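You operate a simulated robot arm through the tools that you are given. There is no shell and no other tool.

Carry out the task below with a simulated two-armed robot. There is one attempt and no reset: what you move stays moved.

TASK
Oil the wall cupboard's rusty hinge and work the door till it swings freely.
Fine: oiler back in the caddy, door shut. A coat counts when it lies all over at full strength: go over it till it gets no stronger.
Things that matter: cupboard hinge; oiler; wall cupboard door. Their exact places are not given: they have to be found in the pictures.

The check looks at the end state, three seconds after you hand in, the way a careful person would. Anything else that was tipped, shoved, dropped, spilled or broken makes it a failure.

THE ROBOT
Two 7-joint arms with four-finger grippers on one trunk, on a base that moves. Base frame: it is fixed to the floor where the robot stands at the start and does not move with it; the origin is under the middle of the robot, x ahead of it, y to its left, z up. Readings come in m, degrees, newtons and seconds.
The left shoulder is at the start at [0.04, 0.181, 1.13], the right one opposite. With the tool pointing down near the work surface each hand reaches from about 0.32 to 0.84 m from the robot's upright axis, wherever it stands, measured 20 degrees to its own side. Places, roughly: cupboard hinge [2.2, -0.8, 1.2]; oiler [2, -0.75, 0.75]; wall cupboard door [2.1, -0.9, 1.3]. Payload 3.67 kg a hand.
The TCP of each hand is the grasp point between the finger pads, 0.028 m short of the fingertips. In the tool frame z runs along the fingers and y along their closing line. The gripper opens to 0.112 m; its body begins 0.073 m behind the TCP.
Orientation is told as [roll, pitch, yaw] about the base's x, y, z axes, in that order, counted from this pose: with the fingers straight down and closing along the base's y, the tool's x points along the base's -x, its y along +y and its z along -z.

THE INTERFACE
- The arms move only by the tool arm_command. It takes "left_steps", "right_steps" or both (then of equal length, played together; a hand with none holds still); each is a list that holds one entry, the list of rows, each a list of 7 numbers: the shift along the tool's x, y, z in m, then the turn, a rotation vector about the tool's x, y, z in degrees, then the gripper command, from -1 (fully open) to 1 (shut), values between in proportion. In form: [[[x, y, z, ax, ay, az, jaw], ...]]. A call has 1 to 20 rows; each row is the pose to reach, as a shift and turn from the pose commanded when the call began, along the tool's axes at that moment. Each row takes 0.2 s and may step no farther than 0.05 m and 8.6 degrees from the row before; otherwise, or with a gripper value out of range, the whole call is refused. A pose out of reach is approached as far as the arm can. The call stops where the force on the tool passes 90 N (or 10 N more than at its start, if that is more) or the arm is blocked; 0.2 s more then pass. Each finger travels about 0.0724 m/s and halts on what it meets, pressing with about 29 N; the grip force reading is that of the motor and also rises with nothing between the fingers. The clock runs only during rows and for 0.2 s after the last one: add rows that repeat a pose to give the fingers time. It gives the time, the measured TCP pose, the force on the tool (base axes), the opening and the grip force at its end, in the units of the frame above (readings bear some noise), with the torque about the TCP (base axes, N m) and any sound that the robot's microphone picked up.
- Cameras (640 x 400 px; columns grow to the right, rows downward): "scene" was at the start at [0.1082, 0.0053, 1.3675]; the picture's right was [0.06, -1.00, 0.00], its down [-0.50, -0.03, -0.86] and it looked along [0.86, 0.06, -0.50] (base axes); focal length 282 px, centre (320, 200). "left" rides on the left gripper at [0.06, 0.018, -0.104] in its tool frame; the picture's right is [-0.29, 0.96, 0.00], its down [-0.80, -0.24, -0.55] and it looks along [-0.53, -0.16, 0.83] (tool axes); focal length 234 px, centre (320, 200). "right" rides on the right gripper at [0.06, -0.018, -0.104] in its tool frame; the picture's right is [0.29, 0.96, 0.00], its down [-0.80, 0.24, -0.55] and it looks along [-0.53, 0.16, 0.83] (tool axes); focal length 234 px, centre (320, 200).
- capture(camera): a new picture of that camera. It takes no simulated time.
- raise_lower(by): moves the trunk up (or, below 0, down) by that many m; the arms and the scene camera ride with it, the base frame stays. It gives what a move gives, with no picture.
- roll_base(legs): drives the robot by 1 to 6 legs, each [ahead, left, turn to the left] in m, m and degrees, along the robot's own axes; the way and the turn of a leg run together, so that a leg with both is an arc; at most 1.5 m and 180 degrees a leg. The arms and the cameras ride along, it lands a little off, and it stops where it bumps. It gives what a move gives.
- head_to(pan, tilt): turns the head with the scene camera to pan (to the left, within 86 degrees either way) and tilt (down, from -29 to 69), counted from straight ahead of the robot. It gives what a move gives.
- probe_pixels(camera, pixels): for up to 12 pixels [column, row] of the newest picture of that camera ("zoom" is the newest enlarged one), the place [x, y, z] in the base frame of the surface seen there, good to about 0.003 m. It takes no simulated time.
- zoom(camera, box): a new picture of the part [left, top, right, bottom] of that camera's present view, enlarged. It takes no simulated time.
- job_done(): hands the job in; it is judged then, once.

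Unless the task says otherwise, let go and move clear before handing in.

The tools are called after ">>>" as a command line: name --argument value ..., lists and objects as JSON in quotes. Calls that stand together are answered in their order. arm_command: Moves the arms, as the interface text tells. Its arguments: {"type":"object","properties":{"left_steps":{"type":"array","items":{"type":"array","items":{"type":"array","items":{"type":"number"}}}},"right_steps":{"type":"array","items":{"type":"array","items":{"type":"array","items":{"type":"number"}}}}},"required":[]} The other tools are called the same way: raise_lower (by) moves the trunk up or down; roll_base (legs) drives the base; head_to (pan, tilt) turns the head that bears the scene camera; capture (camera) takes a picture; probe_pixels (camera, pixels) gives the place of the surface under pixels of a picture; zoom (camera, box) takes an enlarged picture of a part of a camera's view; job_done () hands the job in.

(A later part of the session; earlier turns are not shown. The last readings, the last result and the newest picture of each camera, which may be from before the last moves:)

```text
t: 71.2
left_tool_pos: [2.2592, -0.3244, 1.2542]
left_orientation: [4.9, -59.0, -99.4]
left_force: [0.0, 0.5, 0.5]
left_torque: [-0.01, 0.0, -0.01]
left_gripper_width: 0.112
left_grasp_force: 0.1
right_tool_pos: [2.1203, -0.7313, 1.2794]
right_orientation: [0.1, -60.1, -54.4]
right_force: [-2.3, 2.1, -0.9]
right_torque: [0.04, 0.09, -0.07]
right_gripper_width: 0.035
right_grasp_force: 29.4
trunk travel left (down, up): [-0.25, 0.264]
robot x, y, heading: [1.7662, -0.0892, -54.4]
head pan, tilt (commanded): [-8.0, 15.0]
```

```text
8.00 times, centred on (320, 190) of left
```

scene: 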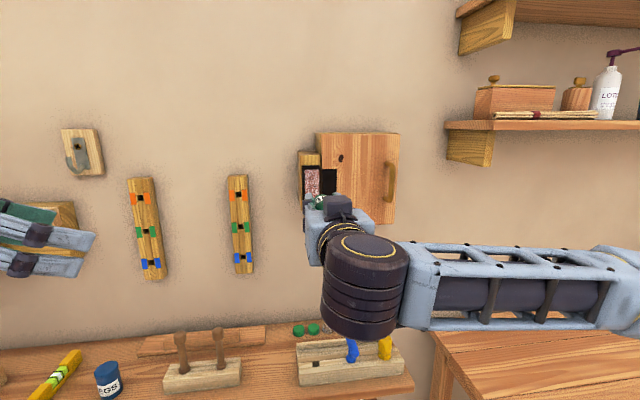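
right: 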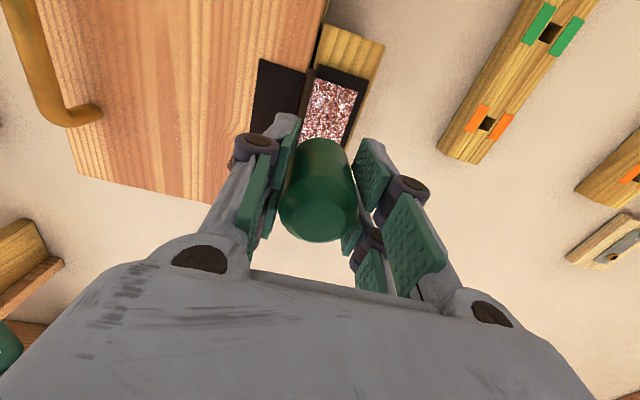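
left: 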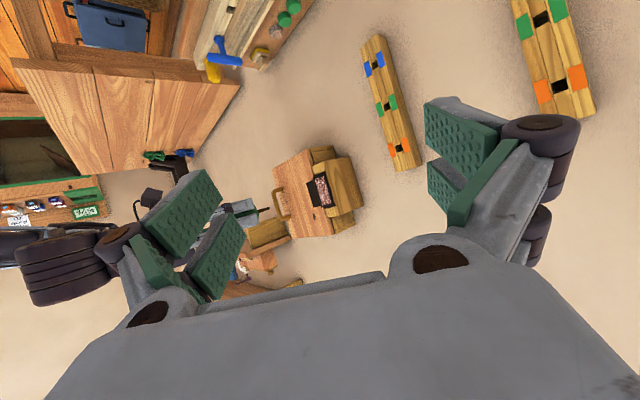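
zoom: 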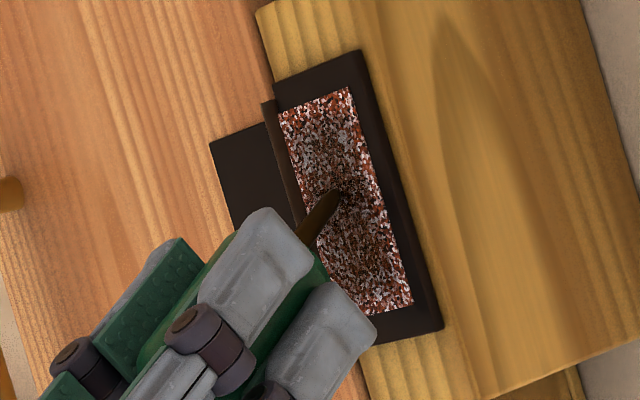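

Light contact (3 N) at the middle. Now stroke vertically: up to the top and down to the bottom of the patch with the nose-down tilt.

>>> arm_command --right_steps '[[[-0.0052, 0, -0.003, 0, 0, 0, 1], [-0.0104, 0, -0.006, 0, 0, 0, 1], [-0.0156, 0, -0.009, 0, 0, 0, 1], [-0.0208, 0, -0.012, 0, 0, 0, 1], [-0.026, 0, -0.015, 0, 0, 0, 1], [-0.0312, 0, -0.018, 0, 0, 0, 1], [-0.026, 0, -0.015, 0, 0, 0, 1], [-0.0208, 0, -0.012, 0, 0, 0, 1], [-0.0156, 0, -0.009, 0, 0, 0, 1], [-0.0104, 0, -0.006, 0, 0, 0, 1], [-0.0052, 0, -0.003, 0, 0, 0, 1], [0, 0, 0, 0, 0, 0, 1], [0.0052, 0, 0.003, 0, 0, 0, 1], [0.0104, 0, 0.006, 0, 0, 0, 1], [0.0156, 0, 0.009, 0, 0, 0, 1], [0.0208, 0, 0.012, 0, 0, 0, 1], [0.026, 0, 0.015, 0, 0, 0, 1]]]'

>>> zoom --camera "left" --box '[313, 173, 333, 209]'

>>> zoom --camera "scene" --box '[295, 155, 335, 195]'

```text
t: 74.8
left_tool_pos: [2.2584, -0.3223, 1.2542]
left_orientation: [5.0, -59.1, -99.3]
left_force: [-0.6, -0.3, 0.0]
left_torque: [0.0, 0.0, 0.0]
left_gripper_width: 0.1119
left_grasp_force: 0.1
right_tool_pos: [2.121, -0.7304, 1.2505]
right_orientation: [0.0, -60.1, -54.3]
right_force: [-6.1, 9.1, 2.1]
right_torque: [0.11, 0.1, -0.03]
right_gripper_width: 0.0348
right_grasp_force: 29.1
trunk travel left (down, up): [-0.25, 0.264]
robot x, y, heading: [1.7688, -0.0911, -54.6]
head pan, tilt (commanded): [-8.0, 15.0]
```

```text
11.11 times, centred on (323, 191) of left
```

zoom: 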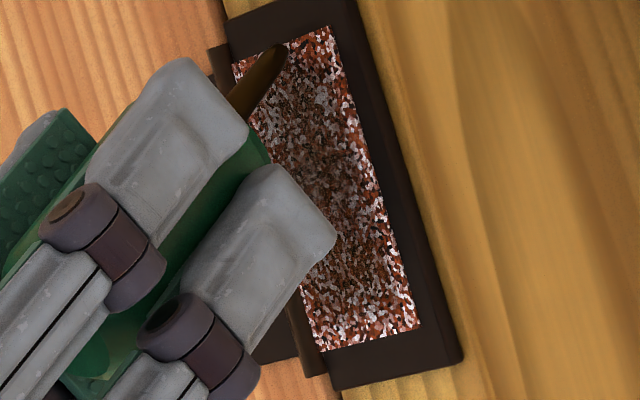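

```text
10.00 times, centred on (315, 175) of scene
```

zoom: 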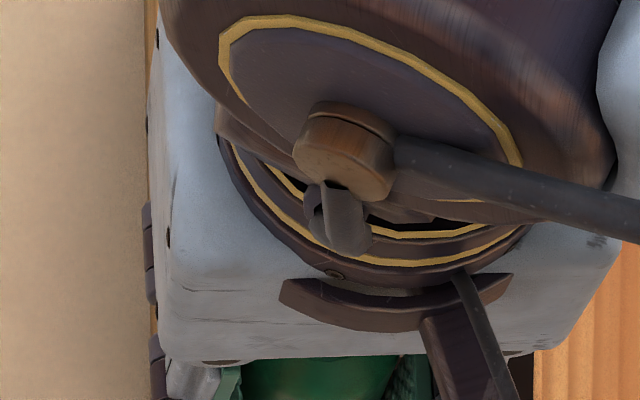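

I can't tell from this angle; I'll retract for a clean comparison view of the whole patch.

>>> arm_command --right_steps '[[[0.01, 0, -0.017, 0, 0, 0, 1], [0.02, 0, -0.034, 0, 0, 0, 1], [0.04, 0, -0.04, 0, -6, 0, 1], [0.065, 0, -0.03, 0, -13, 0, 1], [0.09, 0, -0.02, 0, -20, 0, 1], [0.115, 0, -0.01, 0, -27, 0, 1], [0.125, 0, -0.0, 0, -30, 0, 1]]]'

>>> zoom --camera "left" --box '[313, 173, 333, 209]'

>>> zoom --camera "scene" --box '[295, 155, 335, 195]'

```text
t: 76.4
left_tool_pos: [2.2645, -0.322, 1.2528]
left_orientation: [4.4, -59.1, -99.0]
left_force: [0.6, -0.1, -0.7]
left_torque: [-0.08, 0.04, -0.09]
left_gripper_width: 0.1119
left_grasp_force: 0.0
right_tool_pos: [2.1001, -0.6648, 1.1279]
right_orientation: [47.4, -87.5, -100.0]
right_force: [-3.5, -4.5, -4.8]
right_torque: [-0.28, -0.18, 0.51]
right_gripper_width: 0.0348
right_grasp_force: 28.8
trunk travel left (down, up): [-0.25, 0.264]
robot x, y, heading: [1.7679, -0.0924, -54.5]
head pan, tilt (commanded): [-8.0, 15.0]
```

```text
11.11 times, centred on (323, 191) of left
```

zoom: 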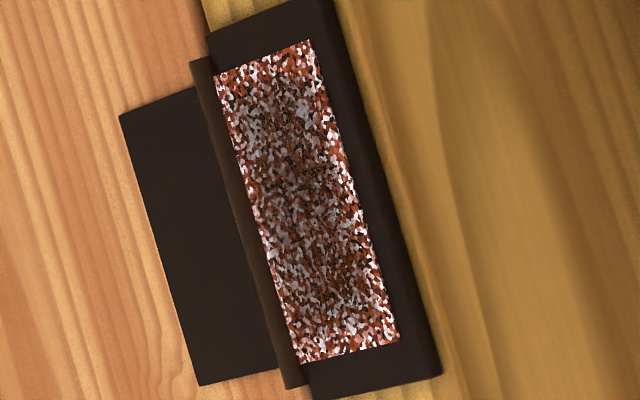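

```text
10.00 times, centred on (315, 175) of scene
```

zoom: 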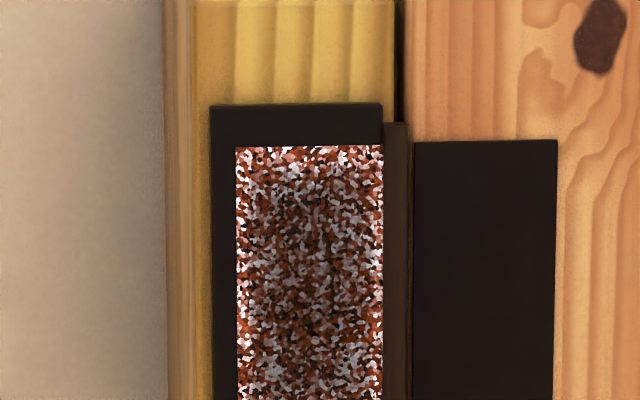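

The readings show a small side force and a body shift (-4.5 N, torque 0.5), so I should check whether the arm touches something. I'll take wide pictures.

>>> capture --camera "scene"

>>> capture --camera "right"

>>> capture --camera "left"

```text
taken
```

scene: 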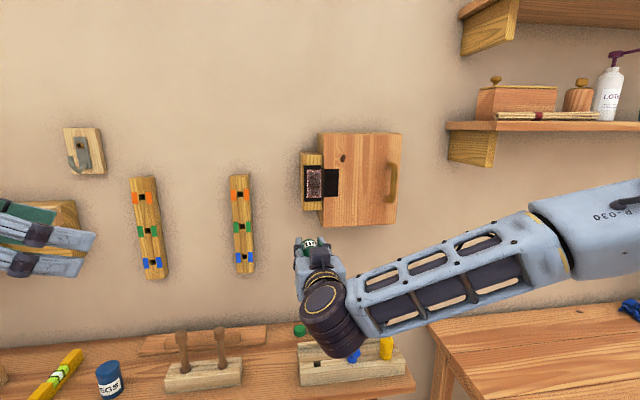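

```text
taken
```

right: 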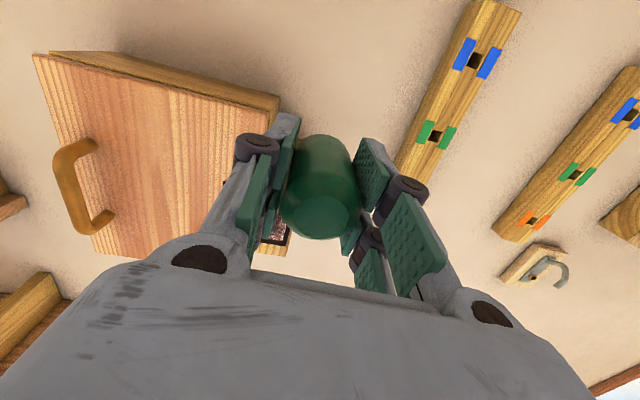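

```text
taken
```

left: 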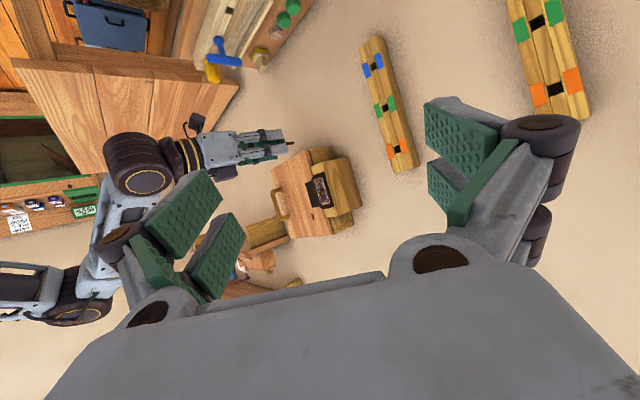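

The arm's elbow swung to a higher posture but nothing seems touched. I'll hold still half a second and re-read the forces.

>>> arm_command --right_steps '[[[0, 0, 0, 0, 0, 0, 1], [0, 0, 0, 0, 0, 0, 1], [0, 0, 0, 0, 0, 0, 1]]]'

>>> zoom --camera "scene" --box '[295, 155, 335, 195]'

>>> zoom --camera "scene" --box '[285, 225, 345, 265]'

```text
t: 77.2
left_tool_pos: [2.2595, -0.3263, 1.2542]
left_orientation: [4.9, -58.9, -99.4]
left_force: [-0.5, -0.5, -0.2]
left_torque: [0.0, 0.02, 0.04]
left_gripper_width: 0.1119
left_grasp_force: 0.0
right_tool_pos: [2.0831, -0.6828, 1.1423]
right_orientation: [128.3, -90.0, 177.4]
right_force: [-0.2, -0.3, -1.3]
right_torque: [0.04, 0.02, 0.01]
right_gripper_width: 0.0348
right_grasp_force: 29.4
trunk travel left (down, up): [-0.25, 0.264]
robot x, y, heading: [1.7739, -0.0886, -54.7]
head pan, tilt (commanded): [-8.0, 15.0]
```

```text
10.00 times, centred on (315, 175) of scene
```

zoom: 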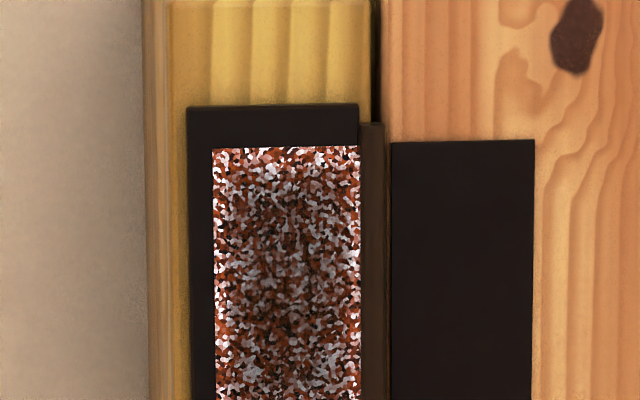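

```text
10.00 times, centred on (315, 245) of scene
```

zoom: 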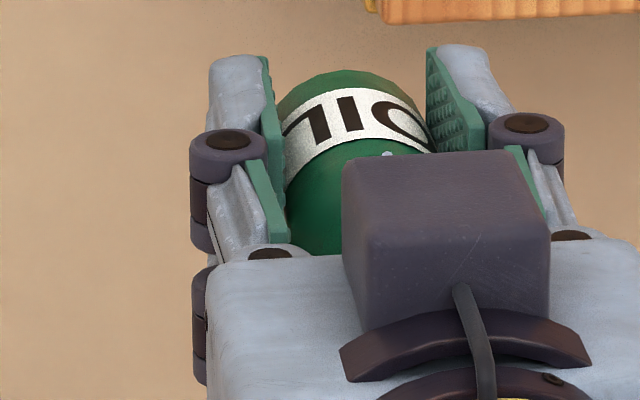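

All quiet now; the label reads "OIL", so the tool is right. I'll now test repeated short strokes on one spot at the left side: approach first.

>>> arm_command --right_steps '[[[-0.03, 0.005, 0, 0, 0, 0, 1], [-0.06, 0.01, 0, 0, 0, 0, 1], [-0.09, 0.014, 0, 0, 0, 0, 1], [-0.1177, 0.014, 0.01, 0, 0, 0, 1], [-0.1177, 0.014, 0.03, 0, 0, 0, 1], [-0.1177, 0.014, 0.045, 0, 0, 0, 1], [-0.1177, 0.014, 0.052, 0, 0, 0, 1], [-0.1177, 0.014, 0.0535, 0, 0, 0, 1], [-0.1177, 0.014, 0.0535, 0, 0, 0, 1]]]'

>>> zoom --camera "left" --box '[313, 173, 333, 209]'

```text
t: 79.2
left_tool_pos: [2.2598, -0.3238, 1.2548]
left_orientation: [4.8, -59.0, -99.3]
left_force: [0.4, -0.3, 0.3]
left_torque: [0.01, 0.0, -0.02]
left_gripper_width: 0.1121
left_grasp_force: 0.0
right_tool_pos: [2.127, -0.7162, 1.2599]
right_orientation: [-103.1, -90.0, 48.8]
right_force: [0.4, 0.4, -1.3]
right_torque: [0.03, 0.03, -0.03]
right_gripper_width: 0.0348
right_grasp_force: 28.9
trunk travel left (down, up): [-0.25, 0.264]
robot x, y, heading: [1.7689, -0.0896, -54.2]
head pan, tilt (commanded): [-8.0, 15.0]
```

```text
11.11 times, centred on (323, 191) of left
```

zoom: 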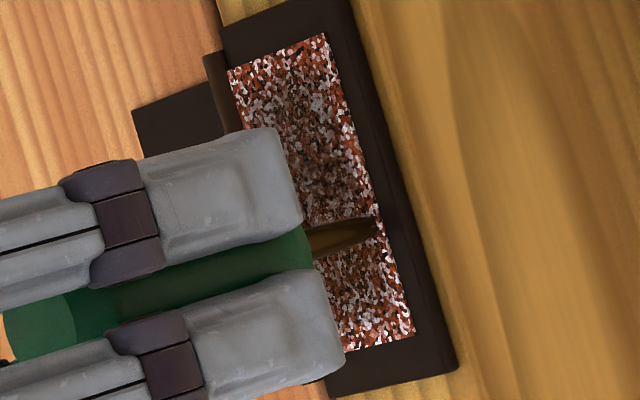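

The tip (375,225) is about 1 mm off. I'll press to about 5 N and make many short sideways strokes here.

>>> arm_command --right_steps '[[[0, 0, 0.0012, 0, 0, 0, 1], [0, 0, 0.002, 0, 0, 0, 1], [0, -0.006, 0.002, 0, 0, 0, 1], [0, -0.012, 0.002, 0, 0, 0, 1], [0, -0.006, 0.002, 0, 0, 0, 1], [0, 0, 0.002, 0, 0, 0, 1], [0, 0.004, 0.002, 0, 0, 0, 1], [0, 0, 0.002, 0, 0, 0, 1], [0, -0.006, 0.002, 0, 0, 0, 1], [0, -0.012, 0.002, 0, 0, 0, 1], [0, -0.006, 0.002, 0, 0, 0, 1], [0, 0, 0.002, 0, 0, 0, 1], [0, 0.004, 0.002, 0, 0, 0, 1], [0, 0, 0.002, 0, 0, 0, 1], [0, -0.006, 0.002, 0, 0, 0, 1], [0, -0.012, 0.002, 0, 0, 0, 1], [0, -0.006, 0.002, 0, 0, 0, 1], [0, 0, 0.002, 0, 0, 0, 1], [0, 0.004, 0.002, 0, 0, 0, 1], [0, 0, 0.002, 0, 0, 0, 1]]]'

>>> zoom --camera "left" --box '[313, 173, 333, 209]'

```text
t: 83.4
left_tool_pos: [2.2602, -0.3231, 1.2554]
left_orientation: [5.0, -59.0, -99.2]
left_force: [-0.8, 0.3, 0.5]
left_torque: [0.01, 0.02, 0.02]
left_gripper_width: 0.112
left_grasp_force: 0.0
right_tool_pos: [2.1291, -0.7167, 1.2585]
right_orientation: [-132.4, -89.9, 78.2]
right_force: [-1.3, 5.7, -1.1]
right_torque: [0.0, 0.0, 0.15]
right_gripper_width: 0.0349
right_grasp_force: 29.3
trunk travel left (down, up): [-0.25, 0.264]
robot x, y, heading: [1.7666, -0.0905, -54.6]
head pan, tilt (commanded): [-8.0, 15.0]
```

```text
11.11 times, centred on (323, 191) of left
```

zoom: 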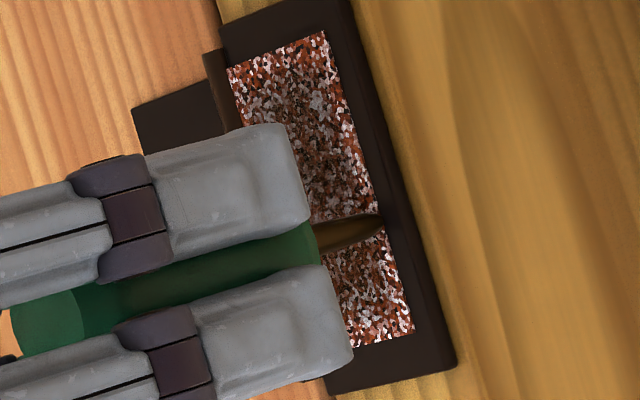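

No obvious gain either. I need a finer gauge: the colour of the originally white flecks. I'll back off a little and zoom very closely on patches of the surface.

>>> arm_command --right_steps '[[[0, 0, -0.02, 0, 0, 0, 1], [0.03, 0, -0.04, 0, 0, 0, 1], [0.06, 0, -0.06, 0, 0, 0, 1], [0.09, 0, -0.07, 0, 0, 0, 1], [0.12, 0, -0.07, 0, 0, 0, 1], [0.12, 0, -0.07, 0, 0, 0, 1]]]'

>>> zoom --camera "scene" --box '[314, 168, 334, 184]'

>>> zoom --camera "scene" --box '[314, 184, 334, 200]'

>>> zoom --camera "left" --box '[319, 175, 329, 205]'

```text
t: 84.8
left_tool_pos: [2.259, -0.3249, 1.2543]
left_orientation: [5.0, -59.1, -99.3]
left_force: [0.1, 0.1, -0.8]
left_torque: [0.02, -0.01, 0.03]
left_gripper_width: 0.112
left_grasp_force: 0.1
right_tool_pos: [2.0879, -0.6626, 1.1385]
right_orientation: [95.6, -89.8, -150.0]
right_force: [-0.5, 0.2, -1.0]
right_torque: [0.01, 0.02, 0.01]
right_gripper_width: 0.0351
right_grasp_force: 29.1
trunk travel left (down, up): [-0.25, 0.264]
robot x, y, heading: [1.7701, -0.0916, -54.4]
head pan, tilt (commanded): [-8.0, 15.0]
```

```text
16.00 times, centred on (324, 176) of scene
```

zoom: 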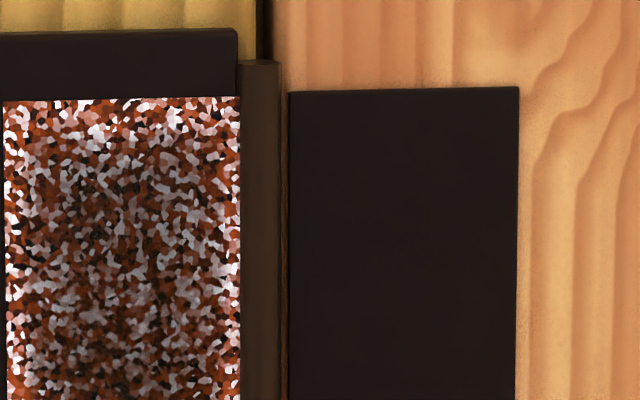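

```text
16.00 times, centred on (324, 192) of scene
```

zoom: 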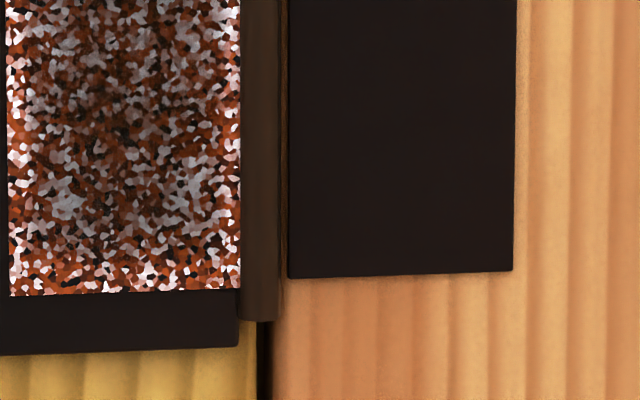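

```text
13.33 times, centred on (324, 190) of left
```

zoom: 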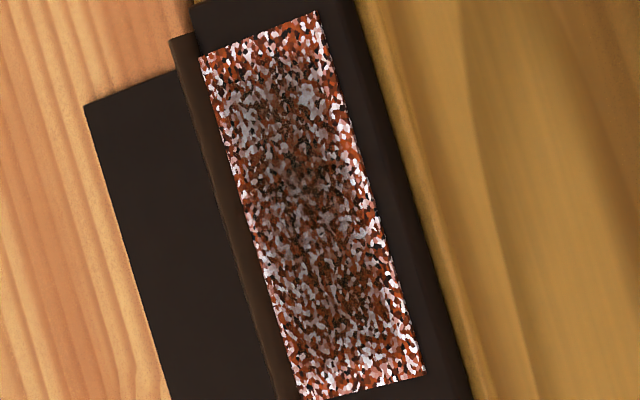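

With this zoom the rule is clearer: white flecks in the centre have gone grey, but the edges all round are still bright (first zoom: x<30, x>200, y<130). I'll now do a controlled trial on the right half: approach at the right column near the top.

>>> arm_command --right_steps '[[[-0.03, -0.006, 0, 0, 0, 0, 1], [-0.06, -0.012, 0, 0, 0, 0, 1], [-0.09, -0.018, 0, 0, 0, 0, 1], [-0.12, -0.0245, 0.01, 0, 0, 0, 1], [-0.1445, -0.0245, 0.03, 0, 0, 0, 1], [-0.1445, -0.0245, 0.05, 0, 0, 0, 1], [-0.1445, -0.0245, 0.06, 0, 0, 0, 1], [-0.1445, -0.0245, 0.065, 0, 0, 0, 1], [-0.1445, -0.0245, 0.0665, 0, 0, 0, 1], [-0.1445, -0.0245, 0.0665, 0, 0, 0, 1]]]'

>>> zoom --camera "left" --box '[313, 173, 333, 209]'

```text
t: 87.0
left_tool_pos: [2.2599, -0.3237, 1.2558]
left_orientation: [4.9, -59.0, -99.3]
left_force: [0.3, 0.6, 0.2]
left_torque: [0.0, -0.02, -0.01]
left_gripper_width: 0.112
left_grasp_force: 0.1
right_tool_pos: [2.1071, -0.7283, 1.2832]
right_orientation: [-118.6, -90.0, 64.1]
right_force: [0.1, 0.9, -0.1]
right_torque: [-0.01, 0.0, -0.03]
right_gripper_width: 0.0349
right_grasp_force: 28.8
trunk travel left (down, up): [-0.25, 0.264]
robot x, y, heading: [1.7677, -0.0923, -54.3]
head pan, tilt (commanded): [-8.0, 15.0]
```

```text
11.11 times, centred on (323, 191) of left
```

zoom: 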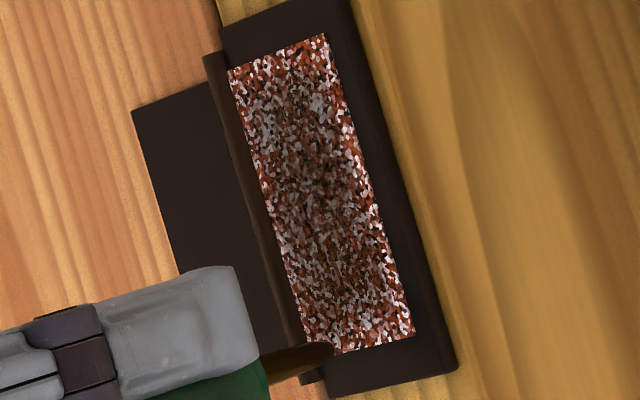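

Tip is at the patch's top right (330,350). Press lightly and draw one stroke downwards.

>>> arm_command --right_steps '[[[0, 0, 0.0008, 0, 0, 0, 1], [0, 0, 0.0014, 0, 0, 0, 1]]]'

```text
t: 87.6
left_tool_pos: [2.2606, -0.3247, 1.2549]
left_orientation: [5.0, -59.0, -99.3]
left_force: [-0.5, 0.3, 0.0]
left_torque: [0.01, 0.03, -0.01]
left_gripper_width: 0.1119
left_grasp_force: 0.0
right_tool_pos: [2.1076, -0.7293, 1.284]
right_orientation: [-83.1, -90.0, 28.8]
right_force: [-0.2, -0.1, -1.7]
right_torque: [-0.03, 0.03, -0.03]
right_gripper_width: 0.0346
right_grasp_force: 29.1
trunk travel left (down, up): [-0.25, 0.264]
robot x, y, heading: [1.7704, -0.0888, -54.2]
head pan, tilt (commanded): [-8.0, 15.0]
```

>>> arm_command --right_steps '[[[0, 0, 0.0006, 0, 0, 0, 1], [0, 0, 0.0012, 0, 0, 0, 1]]]'

```text
t: 88.2
left_tool_pos: [2.259, -0.3241, 1.2545]
left_orientation: [4.8, -59.0, -99.3]
left_force: [0.6, 0.6, 0.6]
left_torque: [0.01, -0.01, 0.01]
left_gripper_width: 0.1123
left_grasp_force: 0.0
right_tool_pos: [2.1078, -0.7309, 1.2846]
right_orientation: [100.5, -90.0, -154.9]
right_force: [-3.8, 4.1, -2.0]
right_torque: [0.07, 0.06, -0.03]
right_gripper_width: 0.0346
right_grasp_force: 28.7
trunk travel left (down, up): [-0.25, 0.264]
robot x, y, heading: [1.7694, -0.0887, -54.3]
head pan, tilt (commanded): [-8.0, 15.0]
```

About 5.6 N. One stroke down, then back up.

>>> arm_command --right_steps '[[[0.006, 0, 0, 0, 0, 0, 1], [0.012, 0, 0, 0, 0, 0, 1], [0.018, 0, 0, 0, 0, 0, 1], [0.024, 0, 0, 0, 0, 0, 1], [0.03, 0, 0, 0, 0, 0, 1], [0.036, 0, 0, 0, 0, 0, 1], [0.042, 0, 0, 0, 0, 0, 1], [0.048, 0, 0, 0, 0, 0, 1], [0.054, 0, 0, 0, 0, 0, 1], [0.06, 0, 0, 0, 0, 0, 1], [0.066, 0, 0, 0, 0, 0, 1]]]'

>>> zoom --camera "scene" --box '[314, 168, 334, 184]'

>>> zoom --camera "left" --box '[319, 175, 329, 205]'

```text
t: 90.6
left_tool_pos: [2.2605, -0.3237, 1.254]
left_orientation: [4.8, -59.1, -99.3]
left_force: [0.2, 0.1, 0.5]
left_torque: [0.01, 0.03, -0.01]
left_gripper_width: 0.1119
left_grasp_force: 0.1
right_tool_pos: [2.1079, -0.7318, 1.2166]
right_orientation: [-109.6, -90.1, 55.2]
right_force: [-0.4, -0.2, -0.6]
right_torque: [0.0, 0.01, 0.0]
right_gripper_width: 0.0347
right_grasp_force: 29.3
trunk travel left (down, up): [-0.25, 0.264]
robot x, y, heading: [1.7697, -0.0888, -54.4]
head pan, tilt (commanded): [-8.0, 15.0]
```

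```text
16.00 times, centred on (324, 176) of scene
```

zoom: 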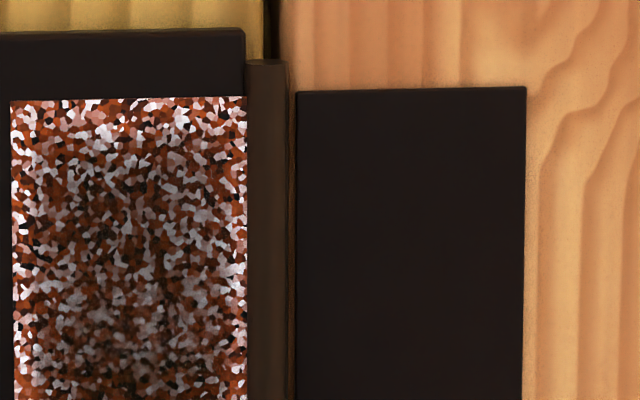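

```text
13.33 times, centred on (324, 190) of left
```

zoom: 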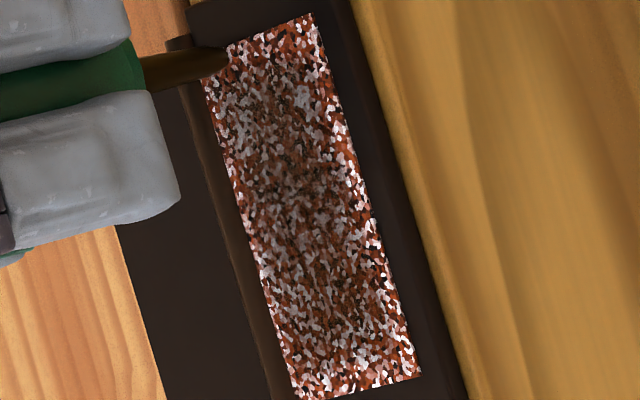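

One stroke on the right did shift the dark zone to the right, so strokes add up in small amounts, and contact is lost towards the bottom (0.5 N). I'll now go over the whole area systematically with slightly deeper press, starting with the right columns.

>>> arm_command --right_steps '[[[0, -0.004, 0.001, 0, 0, 0, 1], [0, -0.008, 0.0012, 0, 0, 0, 1], [-0.011, -0.008, 0.0011, 0, 0, 0, 1], [-0.022, -0.008, 0.001, 0, 0, 0, 1], [-0.033, -0.008, 0.0009, 0, 0, 0, 1], [-0.044, -0.008, 0.0008, 0, 0, 0, 1], [-0.055, -0.008, 0.0007, 0, 0, 0, 1], [-0.067, -0.008, 0.0006, 0, 0, 0, 1], [-0.067, -0.004, 0.0006, 0, 0, 0, 1], [-0.055, -0.004, 0.0007, 0, 0, 0, 1], [-0.044, -0.004, 0.0008, 0, 0, 0, 1], [-0.033, -0.004, 0.0009, 0, 0, 0, 1], [-0.022, -0.004, 0.001, 0, 0, 0, 1], [-0.011, -0.004, 0.0011, 0, 0, 0, 1], [0, -0.004, 0.0012, 0, 0, 0, 1], [0, 0, 0.0012, 0, 0, 0, 1], [-0.016, 0, 0.0011, 0, 0, 0, 1], [-0.033, 0, 0.0009, 0, 0, 0, 1], [-0.05, 0, 0.0007, 0, 0, 0, 1], [-0.067, 0, 0.0006, 0, 0, 0, 1]]]'

>>> zoom --camera "left" --box '[319, 175, 329, 205]'

```text
t: 94.8
left_tool_pos: [2.2588, -0.3228, 1.2555]
left_orientation: [5.0, -58.9, -99.3]
left_force: [0.1, -0.9, 0.4]
left_torque: [-0.01, 0.0, 0.02]
left_gripper_width: 0.112
left_grasp_force: 0.2
right_tool_pos: [2.1076, -0.7322, 1.2852]
right_orientation: [-174.6, -89.9, 120.1]
right_force: [-4.0, 7.0, -2.5]
right_torque: [0.09, 0.07, 0.01]
right_gripper_width: 0.035
right_grasp_force: 28.9
trunk travel left (down, up): [-0.25, 0.264]
robot x, y, heading: [1.7714, -0.0902, -54.7]
head pan, tilt (commanded): [-8.0, 15.0]
```

```text
13.33 times, centred on (324, 190) of left
```

zoom: 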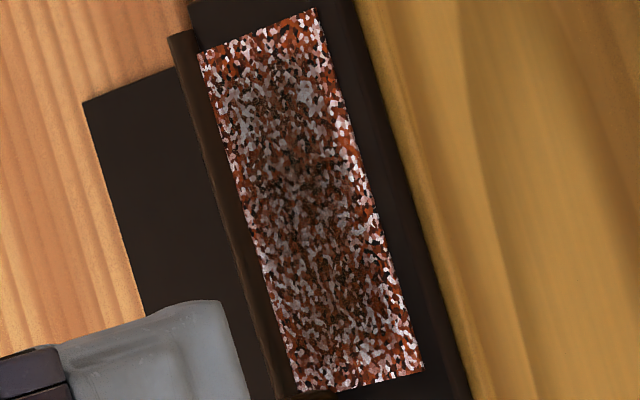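

The right-hand side (left zoom 250,200) is darker than before, so the strokes do build up. I'll carry on column by column towards the left.

>>> arm_command --right_steps '[[[0, 0.004, 0.0001, 0, 0, 0, 1], [0.011, 0.004, 0.0002, 0, 0, 0, 1], [0.022, 0.004, 0.0003, 0, 0, 0, 1], [0.033, 0.004, 0.0004, 0, 0, 0, 1], [0.044, 0.004, 0.0005, 0, 0, 0, 1], [0.055, 0.004, 0.0006, 0, 0, 0, 1], [0.067, 0.004, 0.0007, 0, 0, 0, 1], [0.067, 0.008, 0.0007, 0, 0, 0, 1], [0.055, 0.008, 0.0006, 0, 0, 0, 1], [0.044, 0.008, 0.0005, 0, 0, 0, 1], [0.033, 0.008, 0.0004, 0, 0, 0, 1], [0.022, 0.008, 0.0003, 0, 0, 0, 1], [0.011, 0.008, 0.0002, 0, 0, 0, 1], [0, 0.008, 0.0001, 0, 0, 0, 1], [0, 0.012, 0.0001, 0, 0, 0, 1], [0.0135, 0.012, 0.0002, 0, 0, 0, 1], [0.027, 0.012, 0.0003, 0, 0, 0, 1], [0.04, 0.012, 0.0004, 0, 0, 0, 1], [0.054, 0.012, 0.0006, 0, 0, 0, 1], [0.067, 0.012, 0.0007, 0, 0, 0, 1]]]'

>>> zoom --camera "scene" --box '[314, 168, 334, 184]'

>>> zoom --camera "left" --box '[319, 175, 329, 205]'

```text
t: 99.0
left_tool_pos: [2.2595, -0.3232, 1.2552]
left_orientation: [5.0, -59.1, -99.2]
left_force: [-0.4, 0.2, -0.4]
left_torque: [0.02, 0.04, 0.0]
left_gripper_width: 0.1119
left_grasp_force: 0.1
right_tool_pos: [2.1173, -0.7236, 1.2202]
right_orientation: [178.4, -89.9, 127.3]
right_force: [-2.8, 5.8, 2.1]
right_torque: [-0.1, -0.12, 0.07]
right_gripper_width: 0.0349
right_grasp_force: 29.3
trunk travel left (down, up): [-0.25, 0.264]
robot x, y, heading: [1.7692, -0.0917, -54.4]
head pan, tilt (commanded): [-8.0, 15.0]
```

```text
16.00 times, centred on (324, 176) of scene
```

zoom: 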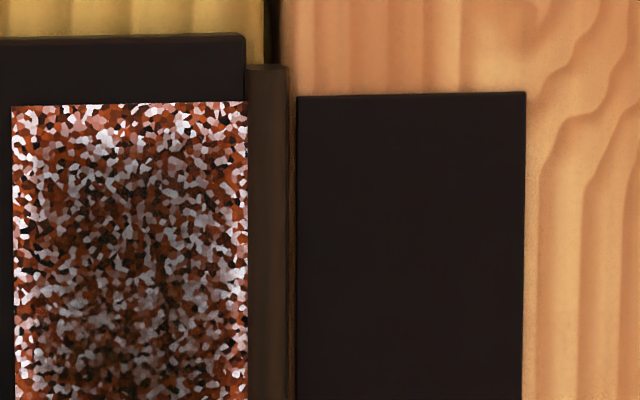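

```text
13.33 times, centred on (324, 190) of left
```

zoom: 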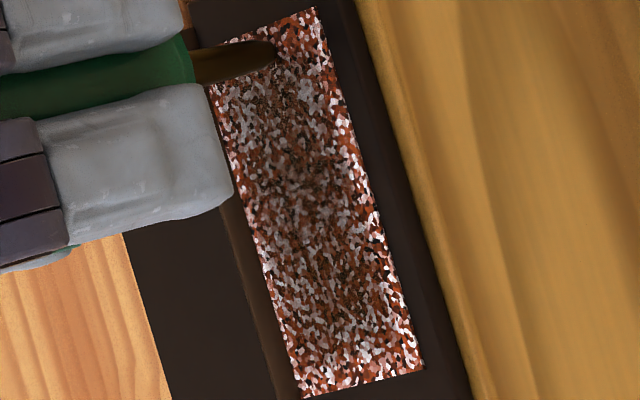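

Gains at level attitude are very small, whereas the earlier nose-down strokes seemed to darken more. I'll test properly: back off, tip the oiler 45° nose-down and stroke the middle again.

>>> arm_command --right_steps '[[[0, 0, -0.02, 0, 0, 0, 1], [-0.013, 0, -0.022, 0, 7.5, 0, 1], [-0.026, 0, -0.022, 0, 15, 0, 1], [-0.039, 0, -0.022, 0, 22.5, 0, 1], [-0.052, 0, -0.022, 0, 30, 0, 1], [-0.065, 0, -0.022, 0, 37.5, 0, 1], [-0.0765, 0, -0.022, 0, 45, 0, 1], [-0.0765, 0, -0.022, 0, 45, 0, 1]]]'

>>> zoom --camera "left" --box '[283, 155, 343, 215]'

>>> zoom --camera "left" --box '[319, 175, 329, 205]'

```text
t: 100.8
left_tool_pos: [2.2594, -0.324, 1.2545]
left_orientation: [4.9, -59.0, -99.4]
left_force: [-0.3, -0.6, -0.7]
left_torque: [-0.03, -0.03, -0.01]
left_gripper_width: 0.1122
left_grasp_force: 0.1
right_tool_pos: [2.1061, -0.7083, 1.2967]
right_orientation: [0.0, -44.9, -54.4]
right_force: [-0.4, -0.1, -1.0]
right_torque: [-0.03, -0.02, 0.03]
right_gripper_width: 0.0349
right_grasp_force: 28.8
trunk travel left (down, up): [-0.25, 0.264]
robot x, y, heading: [1.7721, -0.0891, -54.2]
head pan, tilt (commanded): [-8.0, 15.0]
```

```text
6.67 times, centred on (313, 185) of left
```

zoom: 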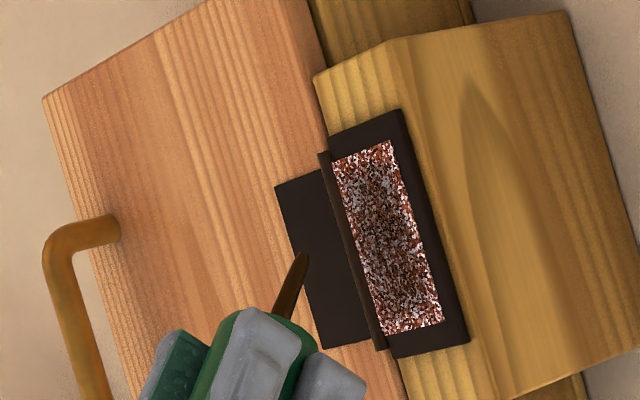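

```text
13.33 times, centred on (324, 190) of left
```

zoom: 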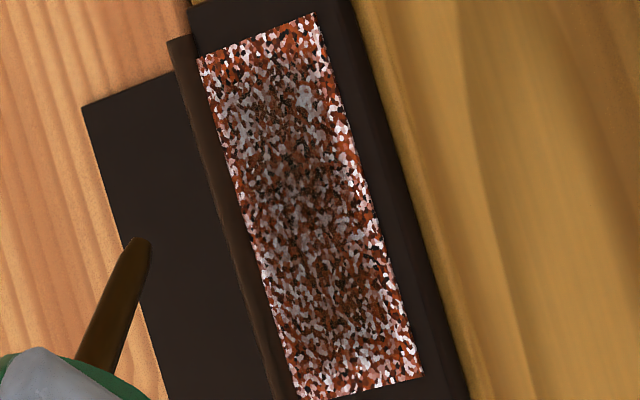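

Baseline taken. Now approach horizontally at the 45° tilt.

>>> arm_command --right_steps '[[[-0.0085, -0.002, 0.0085, 0, 0, 0, 1], [-0.017, -0.004, 0.017, 0, 0, 0, 1], [-0.0235, -0.005, 0.0235, 0, 0, 0, 1], [-0.026, -0.005, 0.026, 0, 0, 0, 1], [-0.027, -0.005, 0.027, 0, 0, 0, 1], [-0.027, -0.005, 0.027, 0, 0, 0, 1]]]'

```text
t: 102.2
left_tool_pos: [2.2604, -0.3251, 1.2555]
left_orientation: [5.0, -59.0, -99.3]
left_force: [1.0, 0.4, 0.3]
left_torque: [0.01, -0.03, -0.02]
left_gripper_width: 0.1124
left_grasp_force: 0.2
right_tool_pos: [2.1247, -0.7416, 1.2946]
right_orientation: [0.0, -45.1, -54.4]
right_force: [-0.5, 0.6, -1.3]
right_torque: [0.01, 0.02, 0.0]
right_gripper_width: 0.0348
right_grasp_force: 29.3
trunk travel left (down, up): [-0.25, 0.264]
robot x, y, heading: [1.7699, -0.0881, -54.5]
head pan, tilt (commanded): [-8.0, 15.0]
```

>>> arm_command --right_steps '[[[-0.0006, 0, 0.0006, 0, 0, 0, 1], [-0.001, 0, 0.001, 0, 0, 0, 1]]]'

>>> zoom --camera "left" --box '[313, 173, 333, 209]'

```text
t: 102.8
left_tool_pos: [2.2592, -0.3225, 1.2548]
left_orientation: [4.9, -58.9, -99.3]
left_force: [0.2, 0.3, 0.4]
left_torque: [0.02, -0.01, 0.02]
left_gripper_width: 0.1118
left_grasp_force: 0.1
right_tool_pos: [2.1238, -0.7411, 1.2949]
right_orientation: [-0.1, -45.1, -54.3]
right_force: [-3.7, 4.5, -3.5]
right_torque: [0.37, 0.28, -0.02]
right_gripper_width: 0.035
right_grasp_force: 28.5
trunk travel left (down, up): [-0.25, 0.264]
robot x, y, heading: [1.7688, -0.0882, -54.7]
head pan, tilt (commanded): [-8.0, 15.0]
```

```text
11.11 times, centred on (323, 191) of left
```

zoom: 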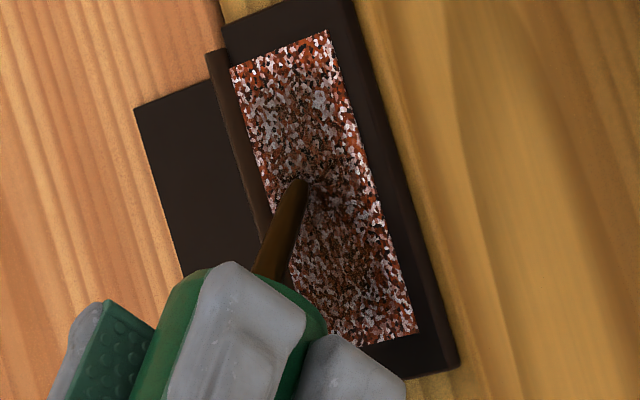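

Contact at about 6 N with the 45° tilt. Stroke up, then all the way down.

>>> arm_command --right_steps '[[[-0.0042, 0, -0.0042, 0, 0, 0, 1], [-0.0085, 0, -0.0085, 0, 0, 0, 1], [-0.0127, 0, -0.0127, 0, 0, 0, 1], [-0.017, 0, -0.017, 0, 0, 0, 1], [-0.0212, 0, -0.0212, 0, 0, 0, 1], [-0.0254, 0, -0.0254, 0, 0, 0, 1], [-0.0212, 0, -0.0212, 0, 0, 0, 1], [-0.017, 0, -0.017, 0, 0, 0, 1], [-0.0127, 0, -0.0127, 0, 0, 0, 1], [-0.0085, 0, -0.0085, 0, 0, 0, 1], [-0.0042, 0, -0.0042, 0, 0, 0, 1], [0, 0, 0, 0, 0, 0, 1], [0.0042, 0, 0.0042, 0, 0, 0, 1], [0.0085, 0, 0.0085, 0, 0, 0, 1], [0.0127, 0, 0.0127, 0, 0, 0, 1], [0.017, 0, 0.017, 0, 0, 0, 1], [0.0212, 0, 0.0212, 0, 0, 0, 1], [0.017, 0, 0.017, 0, 0, 0, 1], [0.0085, 0, 0.0085, 0, 0, 0, 1], [0, 0, 0, 0, 0, 0, 1]]]'

>>> zoom --camera "left" --box '[319, 175, 329, 205]'

```text
t: 107.0
left_tool_pos: [2.26, -0.3224, 1.255]
left_orientation: [5.0, -59.0, -99.3]
left_force: [0.2, 0.3, 0.8]
left_torque: [-0.01, 0.02, 0.0]
left_gripper_width: 0.1122
left_grasp_force: 0.2
right_tool_pos: [2.1253, -0.7411, 1.2928]
right_orientation: [-0.1, -45.2, -54.4]
right_force: [-5.6, 7.4, -2.0]
right_torque: [0.35, 0.27, -0.01]
right_gripper_width: 0.0348
right_grasp_force: 29.4
trunk travel left (down, up): [-0.25, 0.264]
robot x, y, heading: [1.7682, -0.0865, -54.5]
head pan, tilt (commanded): [-8.0, 15.0]
```

```text
13.33 times, centred on (324, 190) of left
```

zoom: 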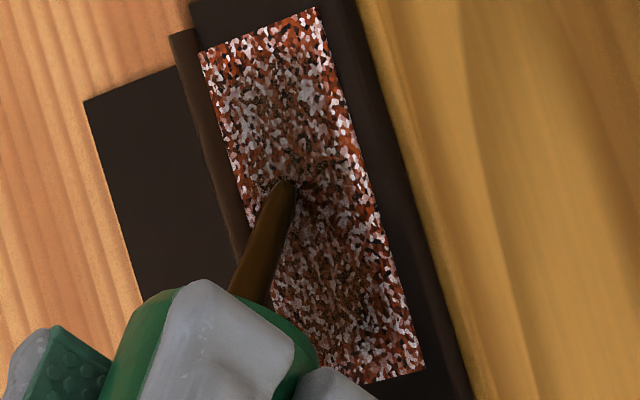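

There is some darkening along the stroke line (zoom 265,110). I'll repeat the same line many more times to see how dark it can get.

>>> arm_command --right_steps '[[[-0.008, 0, -0.008, 0, 0, 0, 1], [-0.016, 0, -0.016, 0, 0, 0, 1], [-0.025, 0, -0.025, 0, 0, 0, 1], [-0.016, 0, -0.016, 0, 0, 0, 1], [-0.008, 0, -0.008, 0, 0, 0, 1], [0, 0, 0, 0, 0, 0, 1], [0.008, 0, 0.008, 0, 0, 0, 1], [0.016, 0, 0.016, 0, 0, 0, 1], [0.021, 0, 0.021, 0, 0, 0, 1], [0.012, 0, 0.012, 0, 0, 0, 1], [0.004, 0, 0.004, 0, 0, 0, 1], [-0.004, 0, -0.004, 0, 0, 0, 1], [-0.012, 0, -0.012, 0, 0, 0, 1], [-0.02, 0, -0.02, 0, 0, 0, 1], [-0.025, 0, -0.025, 0, 0, 0, 1], [-0.016, 0, -0.016, 0, 0, 0, 1], [-0.008, 0, -0.008, 0, 0, 0, 1], [0.004, 0, 0.004, 0, 0, 0, 1], [0.014, 0, 0.014, 0, 0, 0, 1], [0.021, 0, 0.021, 0, 0, 0, 1]]]'

>>> zoom --camera "left" --box '[319, 175, 329, 205]'

```text
t: 111.2
left_tool_pos: [2.2589, -0.3229, 1.2543]
left_orientation: [5.0, -59.0, -99.3]
left_force: [-0.3, 0.4, 0.4]
left_torque: [0.01, 0.01, 0.01]
left_gripper_width: 0.1122
left_grasp_force: 0.2
right_tool_pos: [2.1232, -0.7436, 1.2645]
right_orientation: [0.0, -45.0, -54.3]
right_force: [-4.2, 5.8, 0.9]
right_torque: [0.24, 0.17, 0.01]
right_gripper_width: 0.0348
right_grasp_force: 29.6
trunk travel left (down, up): [-0.25, 0.264]
robot x, y, heading: [1.7683, -0.088, -54.3]
head pan, tilt (commanded): [-8.0, 15.0]
```

```text
13.33 times, centred on (324, 190) of left
```

zoom: 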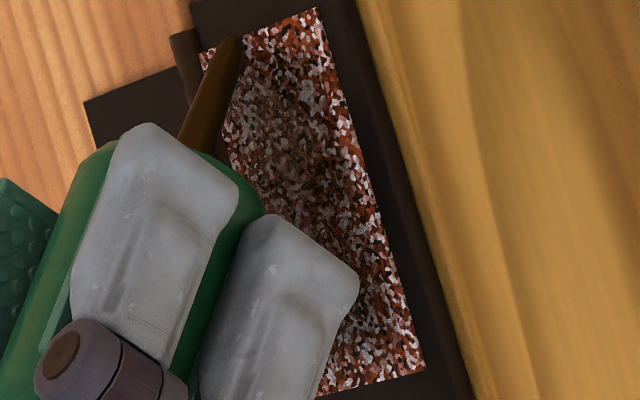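

Now the line is clearly darker (zoom 260-290, 130-200), so it is just slow build-up. I'll do faster repeated passes on the next column to the right and see the effect.

>>> arm_command --right_steps '[[[0, -0.006, 0, 0, 0, 0, 1], [-0.012, -0.006, -0.012, 0, 0, 0, 1], [-0.024, -0.006, -0.024, 0, 0, 0, 1], [-0.036, -0.006, -0.036, 0, 0, 0, 1], [-0.046, -0.006, -0.046, 0, 0, 0, 1], [-0.034, -0.007, -0.034, 0, 0, 0, 1], [-0.022, -0.007, -0.022, 0, 0, 0, 1], [-0.01, -0.007, -0.01, 0, 0, 0, 1], [0.001, -0.007, 0.001, 0, 0, 0, 1], [-0.012, -0.009, -0.012, 0, 0, 0, 1], [-0.024, -0.009, -0.024, 0, 0, 0, 1], [-0.036, -0.009, -0.036, 0, 0, 0, 1], [-0.046, -0.009, -0.046, 0, 0, 0, 1], [-0.034, -0.011, -0.034, 0, 0, 0, 1], [-0.022, -0.011, -0.022, 0, 0, 0, 1], [-0.01, -0.011, -0.01, 0, 0, 0, 1], [0.001, -0.011, 0.001, 0, 0, 0, 1], [-0.015, -0.008, -0.015, 0, 0, 0, 1], [-0.03, -0.008, -0.03, 0, 0, 0, 1], [-0.046, -0.008, -0.046, 0, 0, 0, 1]]]'

>>> zoom --camera "left" --box '[319, 175, 329, 205]'

```text
t: 115.4
left_tool_pos: [2.2584, -0.3228, 1.2542]
left_orientation: [5.0, -59.1, -99.4]
left_force: [0.4, -0.1, -0.4]
left_torque: [0.03, -0.02, 0.03]
left_gripper_width: 0.1116
left_grasp_force: 0.1
right_tool_pos: [2.1204, -0.7454, 1.3329]
right_orientation: [0.0, -45.2, -54.4]
right_force: [-6.8, 6.6, 1.2]
right_torque: [0.24, 0.28, -0.08]
right_gripper_width: 0.0346
right_grasp_force: 29.1
trunk travel left (down, up): [-0.25, 0.264]
robot x, y, heading: [1.7678, -0.0915, -54.6]
head pan, tilt (commanded): [-8.0, 15.0]
```

```text
13.33 times, centred on (324, 190) of left
```

zoom: 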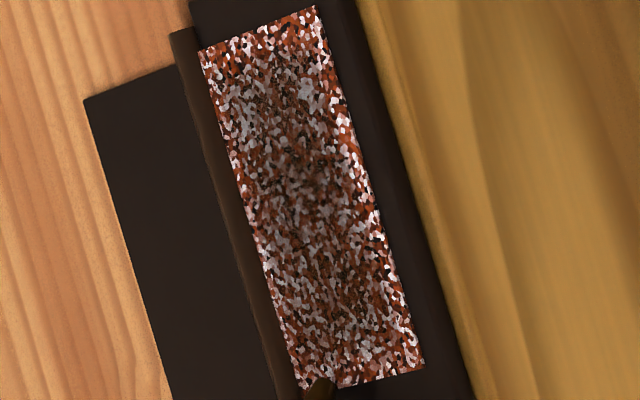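

Without the hand's shadow the patch looks much like before, so part of the "darkening" I saw was shadow. I'll retract fully and take unshadowed close-ups to judge honestly.

>>> arm_command --right_steps '[[[0.012, 0, -0.012, 0, 0, 0, 1], [0.035, 0, -0.035, 0, 0, 0, 1], [0.07, 0, -0.035, 0, 0, 0, 1], [0.105, 0, -0.03, 0, 0, 0, 1], [0.14, 0, -0.02, 0, 0, 0, 1], [0.17, 0, 0.0, 0, 0, 0, 1], [0.19, 0, 0.03, 0, 0, 0, 1], [0.2, 0, 0.06, 0, 0, 0, 1], [0.2, 0, 0.06, 0, 0, 0, 1]]]'

>>> zoom --camera "scene" --box '[295, 155, 345, 205]'

>>> zoom --camera "scene" --box '[314, 168, 334, 184]'

>>> zoom --camera "scene" --box '[314, 184, 334, 200]'

>>> zoom --camera "left" --box '[319, 175, 329, 205]'

```text
t: 117.4
left_tool_pos: [2.2607, -0.3237, 1.2551]
left_orientation: [4.9, -58.9, -99.3]
left_force: [-0.4, -0.3, 1.0]
left_torque: [-0.01, -0.02, 0.02]
left_gripper_width: 0.1122
left_grasp_force: 0.1
right_tool_pos: [2.0588, -0.6659, 1.1472]
right_orientation: [0.0, -45.0, -54.4]
right_force: [0.5, 0.8, -1.8]
right_torque: [-0.01, -0.01, 0.0]
right_gripper_width: 0.0349
right_grasp_force: 28.6
trunk travel left (down, up): [-0.25, 0.264]
robot x, y, heading: [1.7706, -0.0886, -54.4]
head pan, tilt (commanded): [-8.0, 15.0]
```

```text
8.00 times, centred on (320, 180) of scene
```

zoom: 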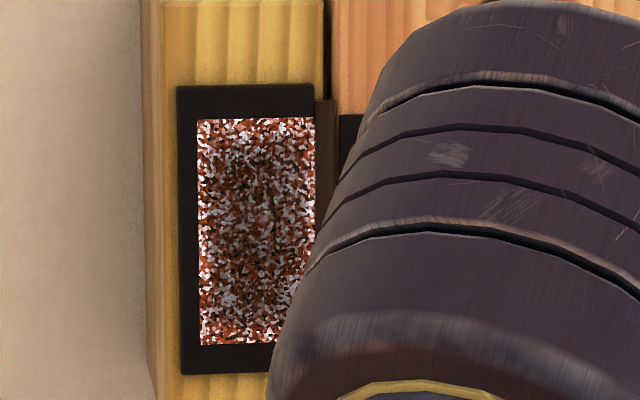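

```text
16.00 times, centred on (324, 176) of scene
```

zoom: 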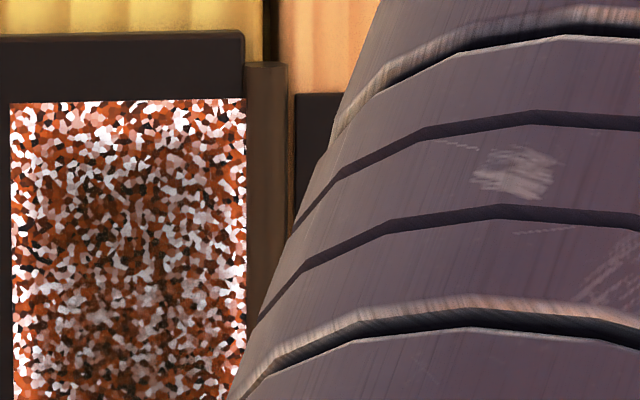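

```text
16.00 times, centred on (324, 192) of scene
```

zoom: 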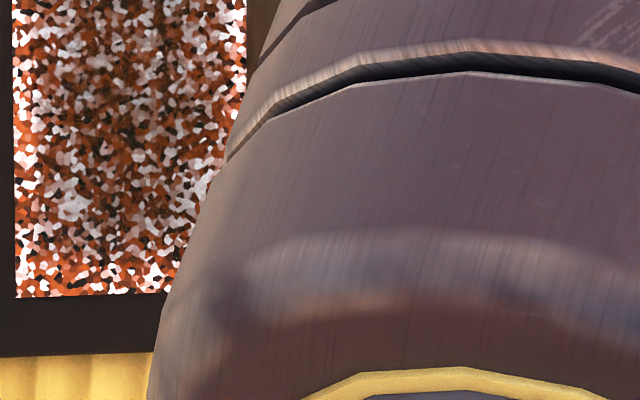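

```text
13.33 times, centred on (324, 190) of left
```

zoom: 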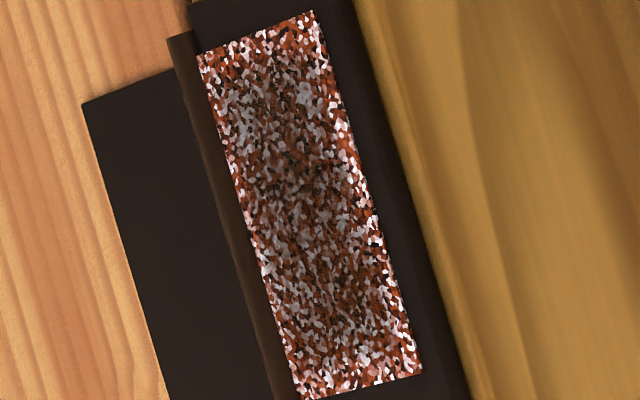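

Fair comparison says the coat has hardly changed since t≈85: a dark oval in the middle, bright flecks all round the rim. I'll go back to level attitude and try tracing the rim itself, right over the patch edges.

>>> arm_command --right_steps '[[[-0.0123, 0.0043, -0.0123, 0, -7.5, 0, 1], [-0.0245, 0.0086, -0.0245, 0, -15, 0, 1], [-0.0368, 0.0129, -0.0368, 0, -22.5, 0, 1], [-0.049, 0.0172, -0.049, 0, -30, 0, 1], [-0.0613, 0.0215, -0.0613, 0, -37.5, 0, 1], [-0.0735, 0.0257, -0.0735, 0, -45, 0, 1], [-0.0947, 0.0257, -0.0523, 0, -45, 0, 1], [-0.1159, 0.0257, -0.0311, 0, -45, 0, 1], [-0.1283, 0.0257, -0.0187, 0, -45, 0, 1], [-0.1283, 0.0257, -0.0187, 0, -45, 0, 1]]]'

>>> zoom --camera "left" --box '[313, 173, 333, 209]'

```text
t: 119.6
left_tool_pos: [2.2597, -0.3247, 1.2538]
left_orientation: [4.9, -59.0, -99.3]
left_force: [0.4, -1.2, 0.6]
left_torque: [-0.03, 0.0, -0.03]
left_gripper_width: 0.1119
left_grasp_force: 0.0
right_tool_pos: [2.1234, -0.7148, 1.249]
right_orientation: [-119.6, -90.0, 65.4]
right_force: [0.8, 0.2, -1.3]
right_torque: [-0.01, -0.01, -0.04]
right_gripper_width: 0.0346
right_grasp_force: 29.1
trunk travel left (down, up): [-0.25, 0.264]
robot x, y, heading: [1.767, -0.0878, -54.3]
head pan, tilt (commanded): [-8.0, 15.0]
```

```text
11.11 times, centred on (323, 191) of left
```

zoom: 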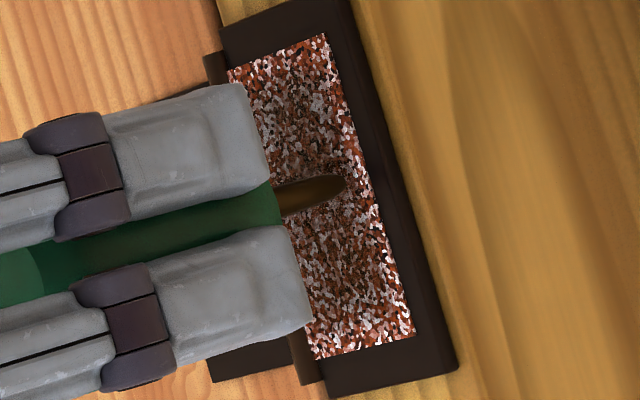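

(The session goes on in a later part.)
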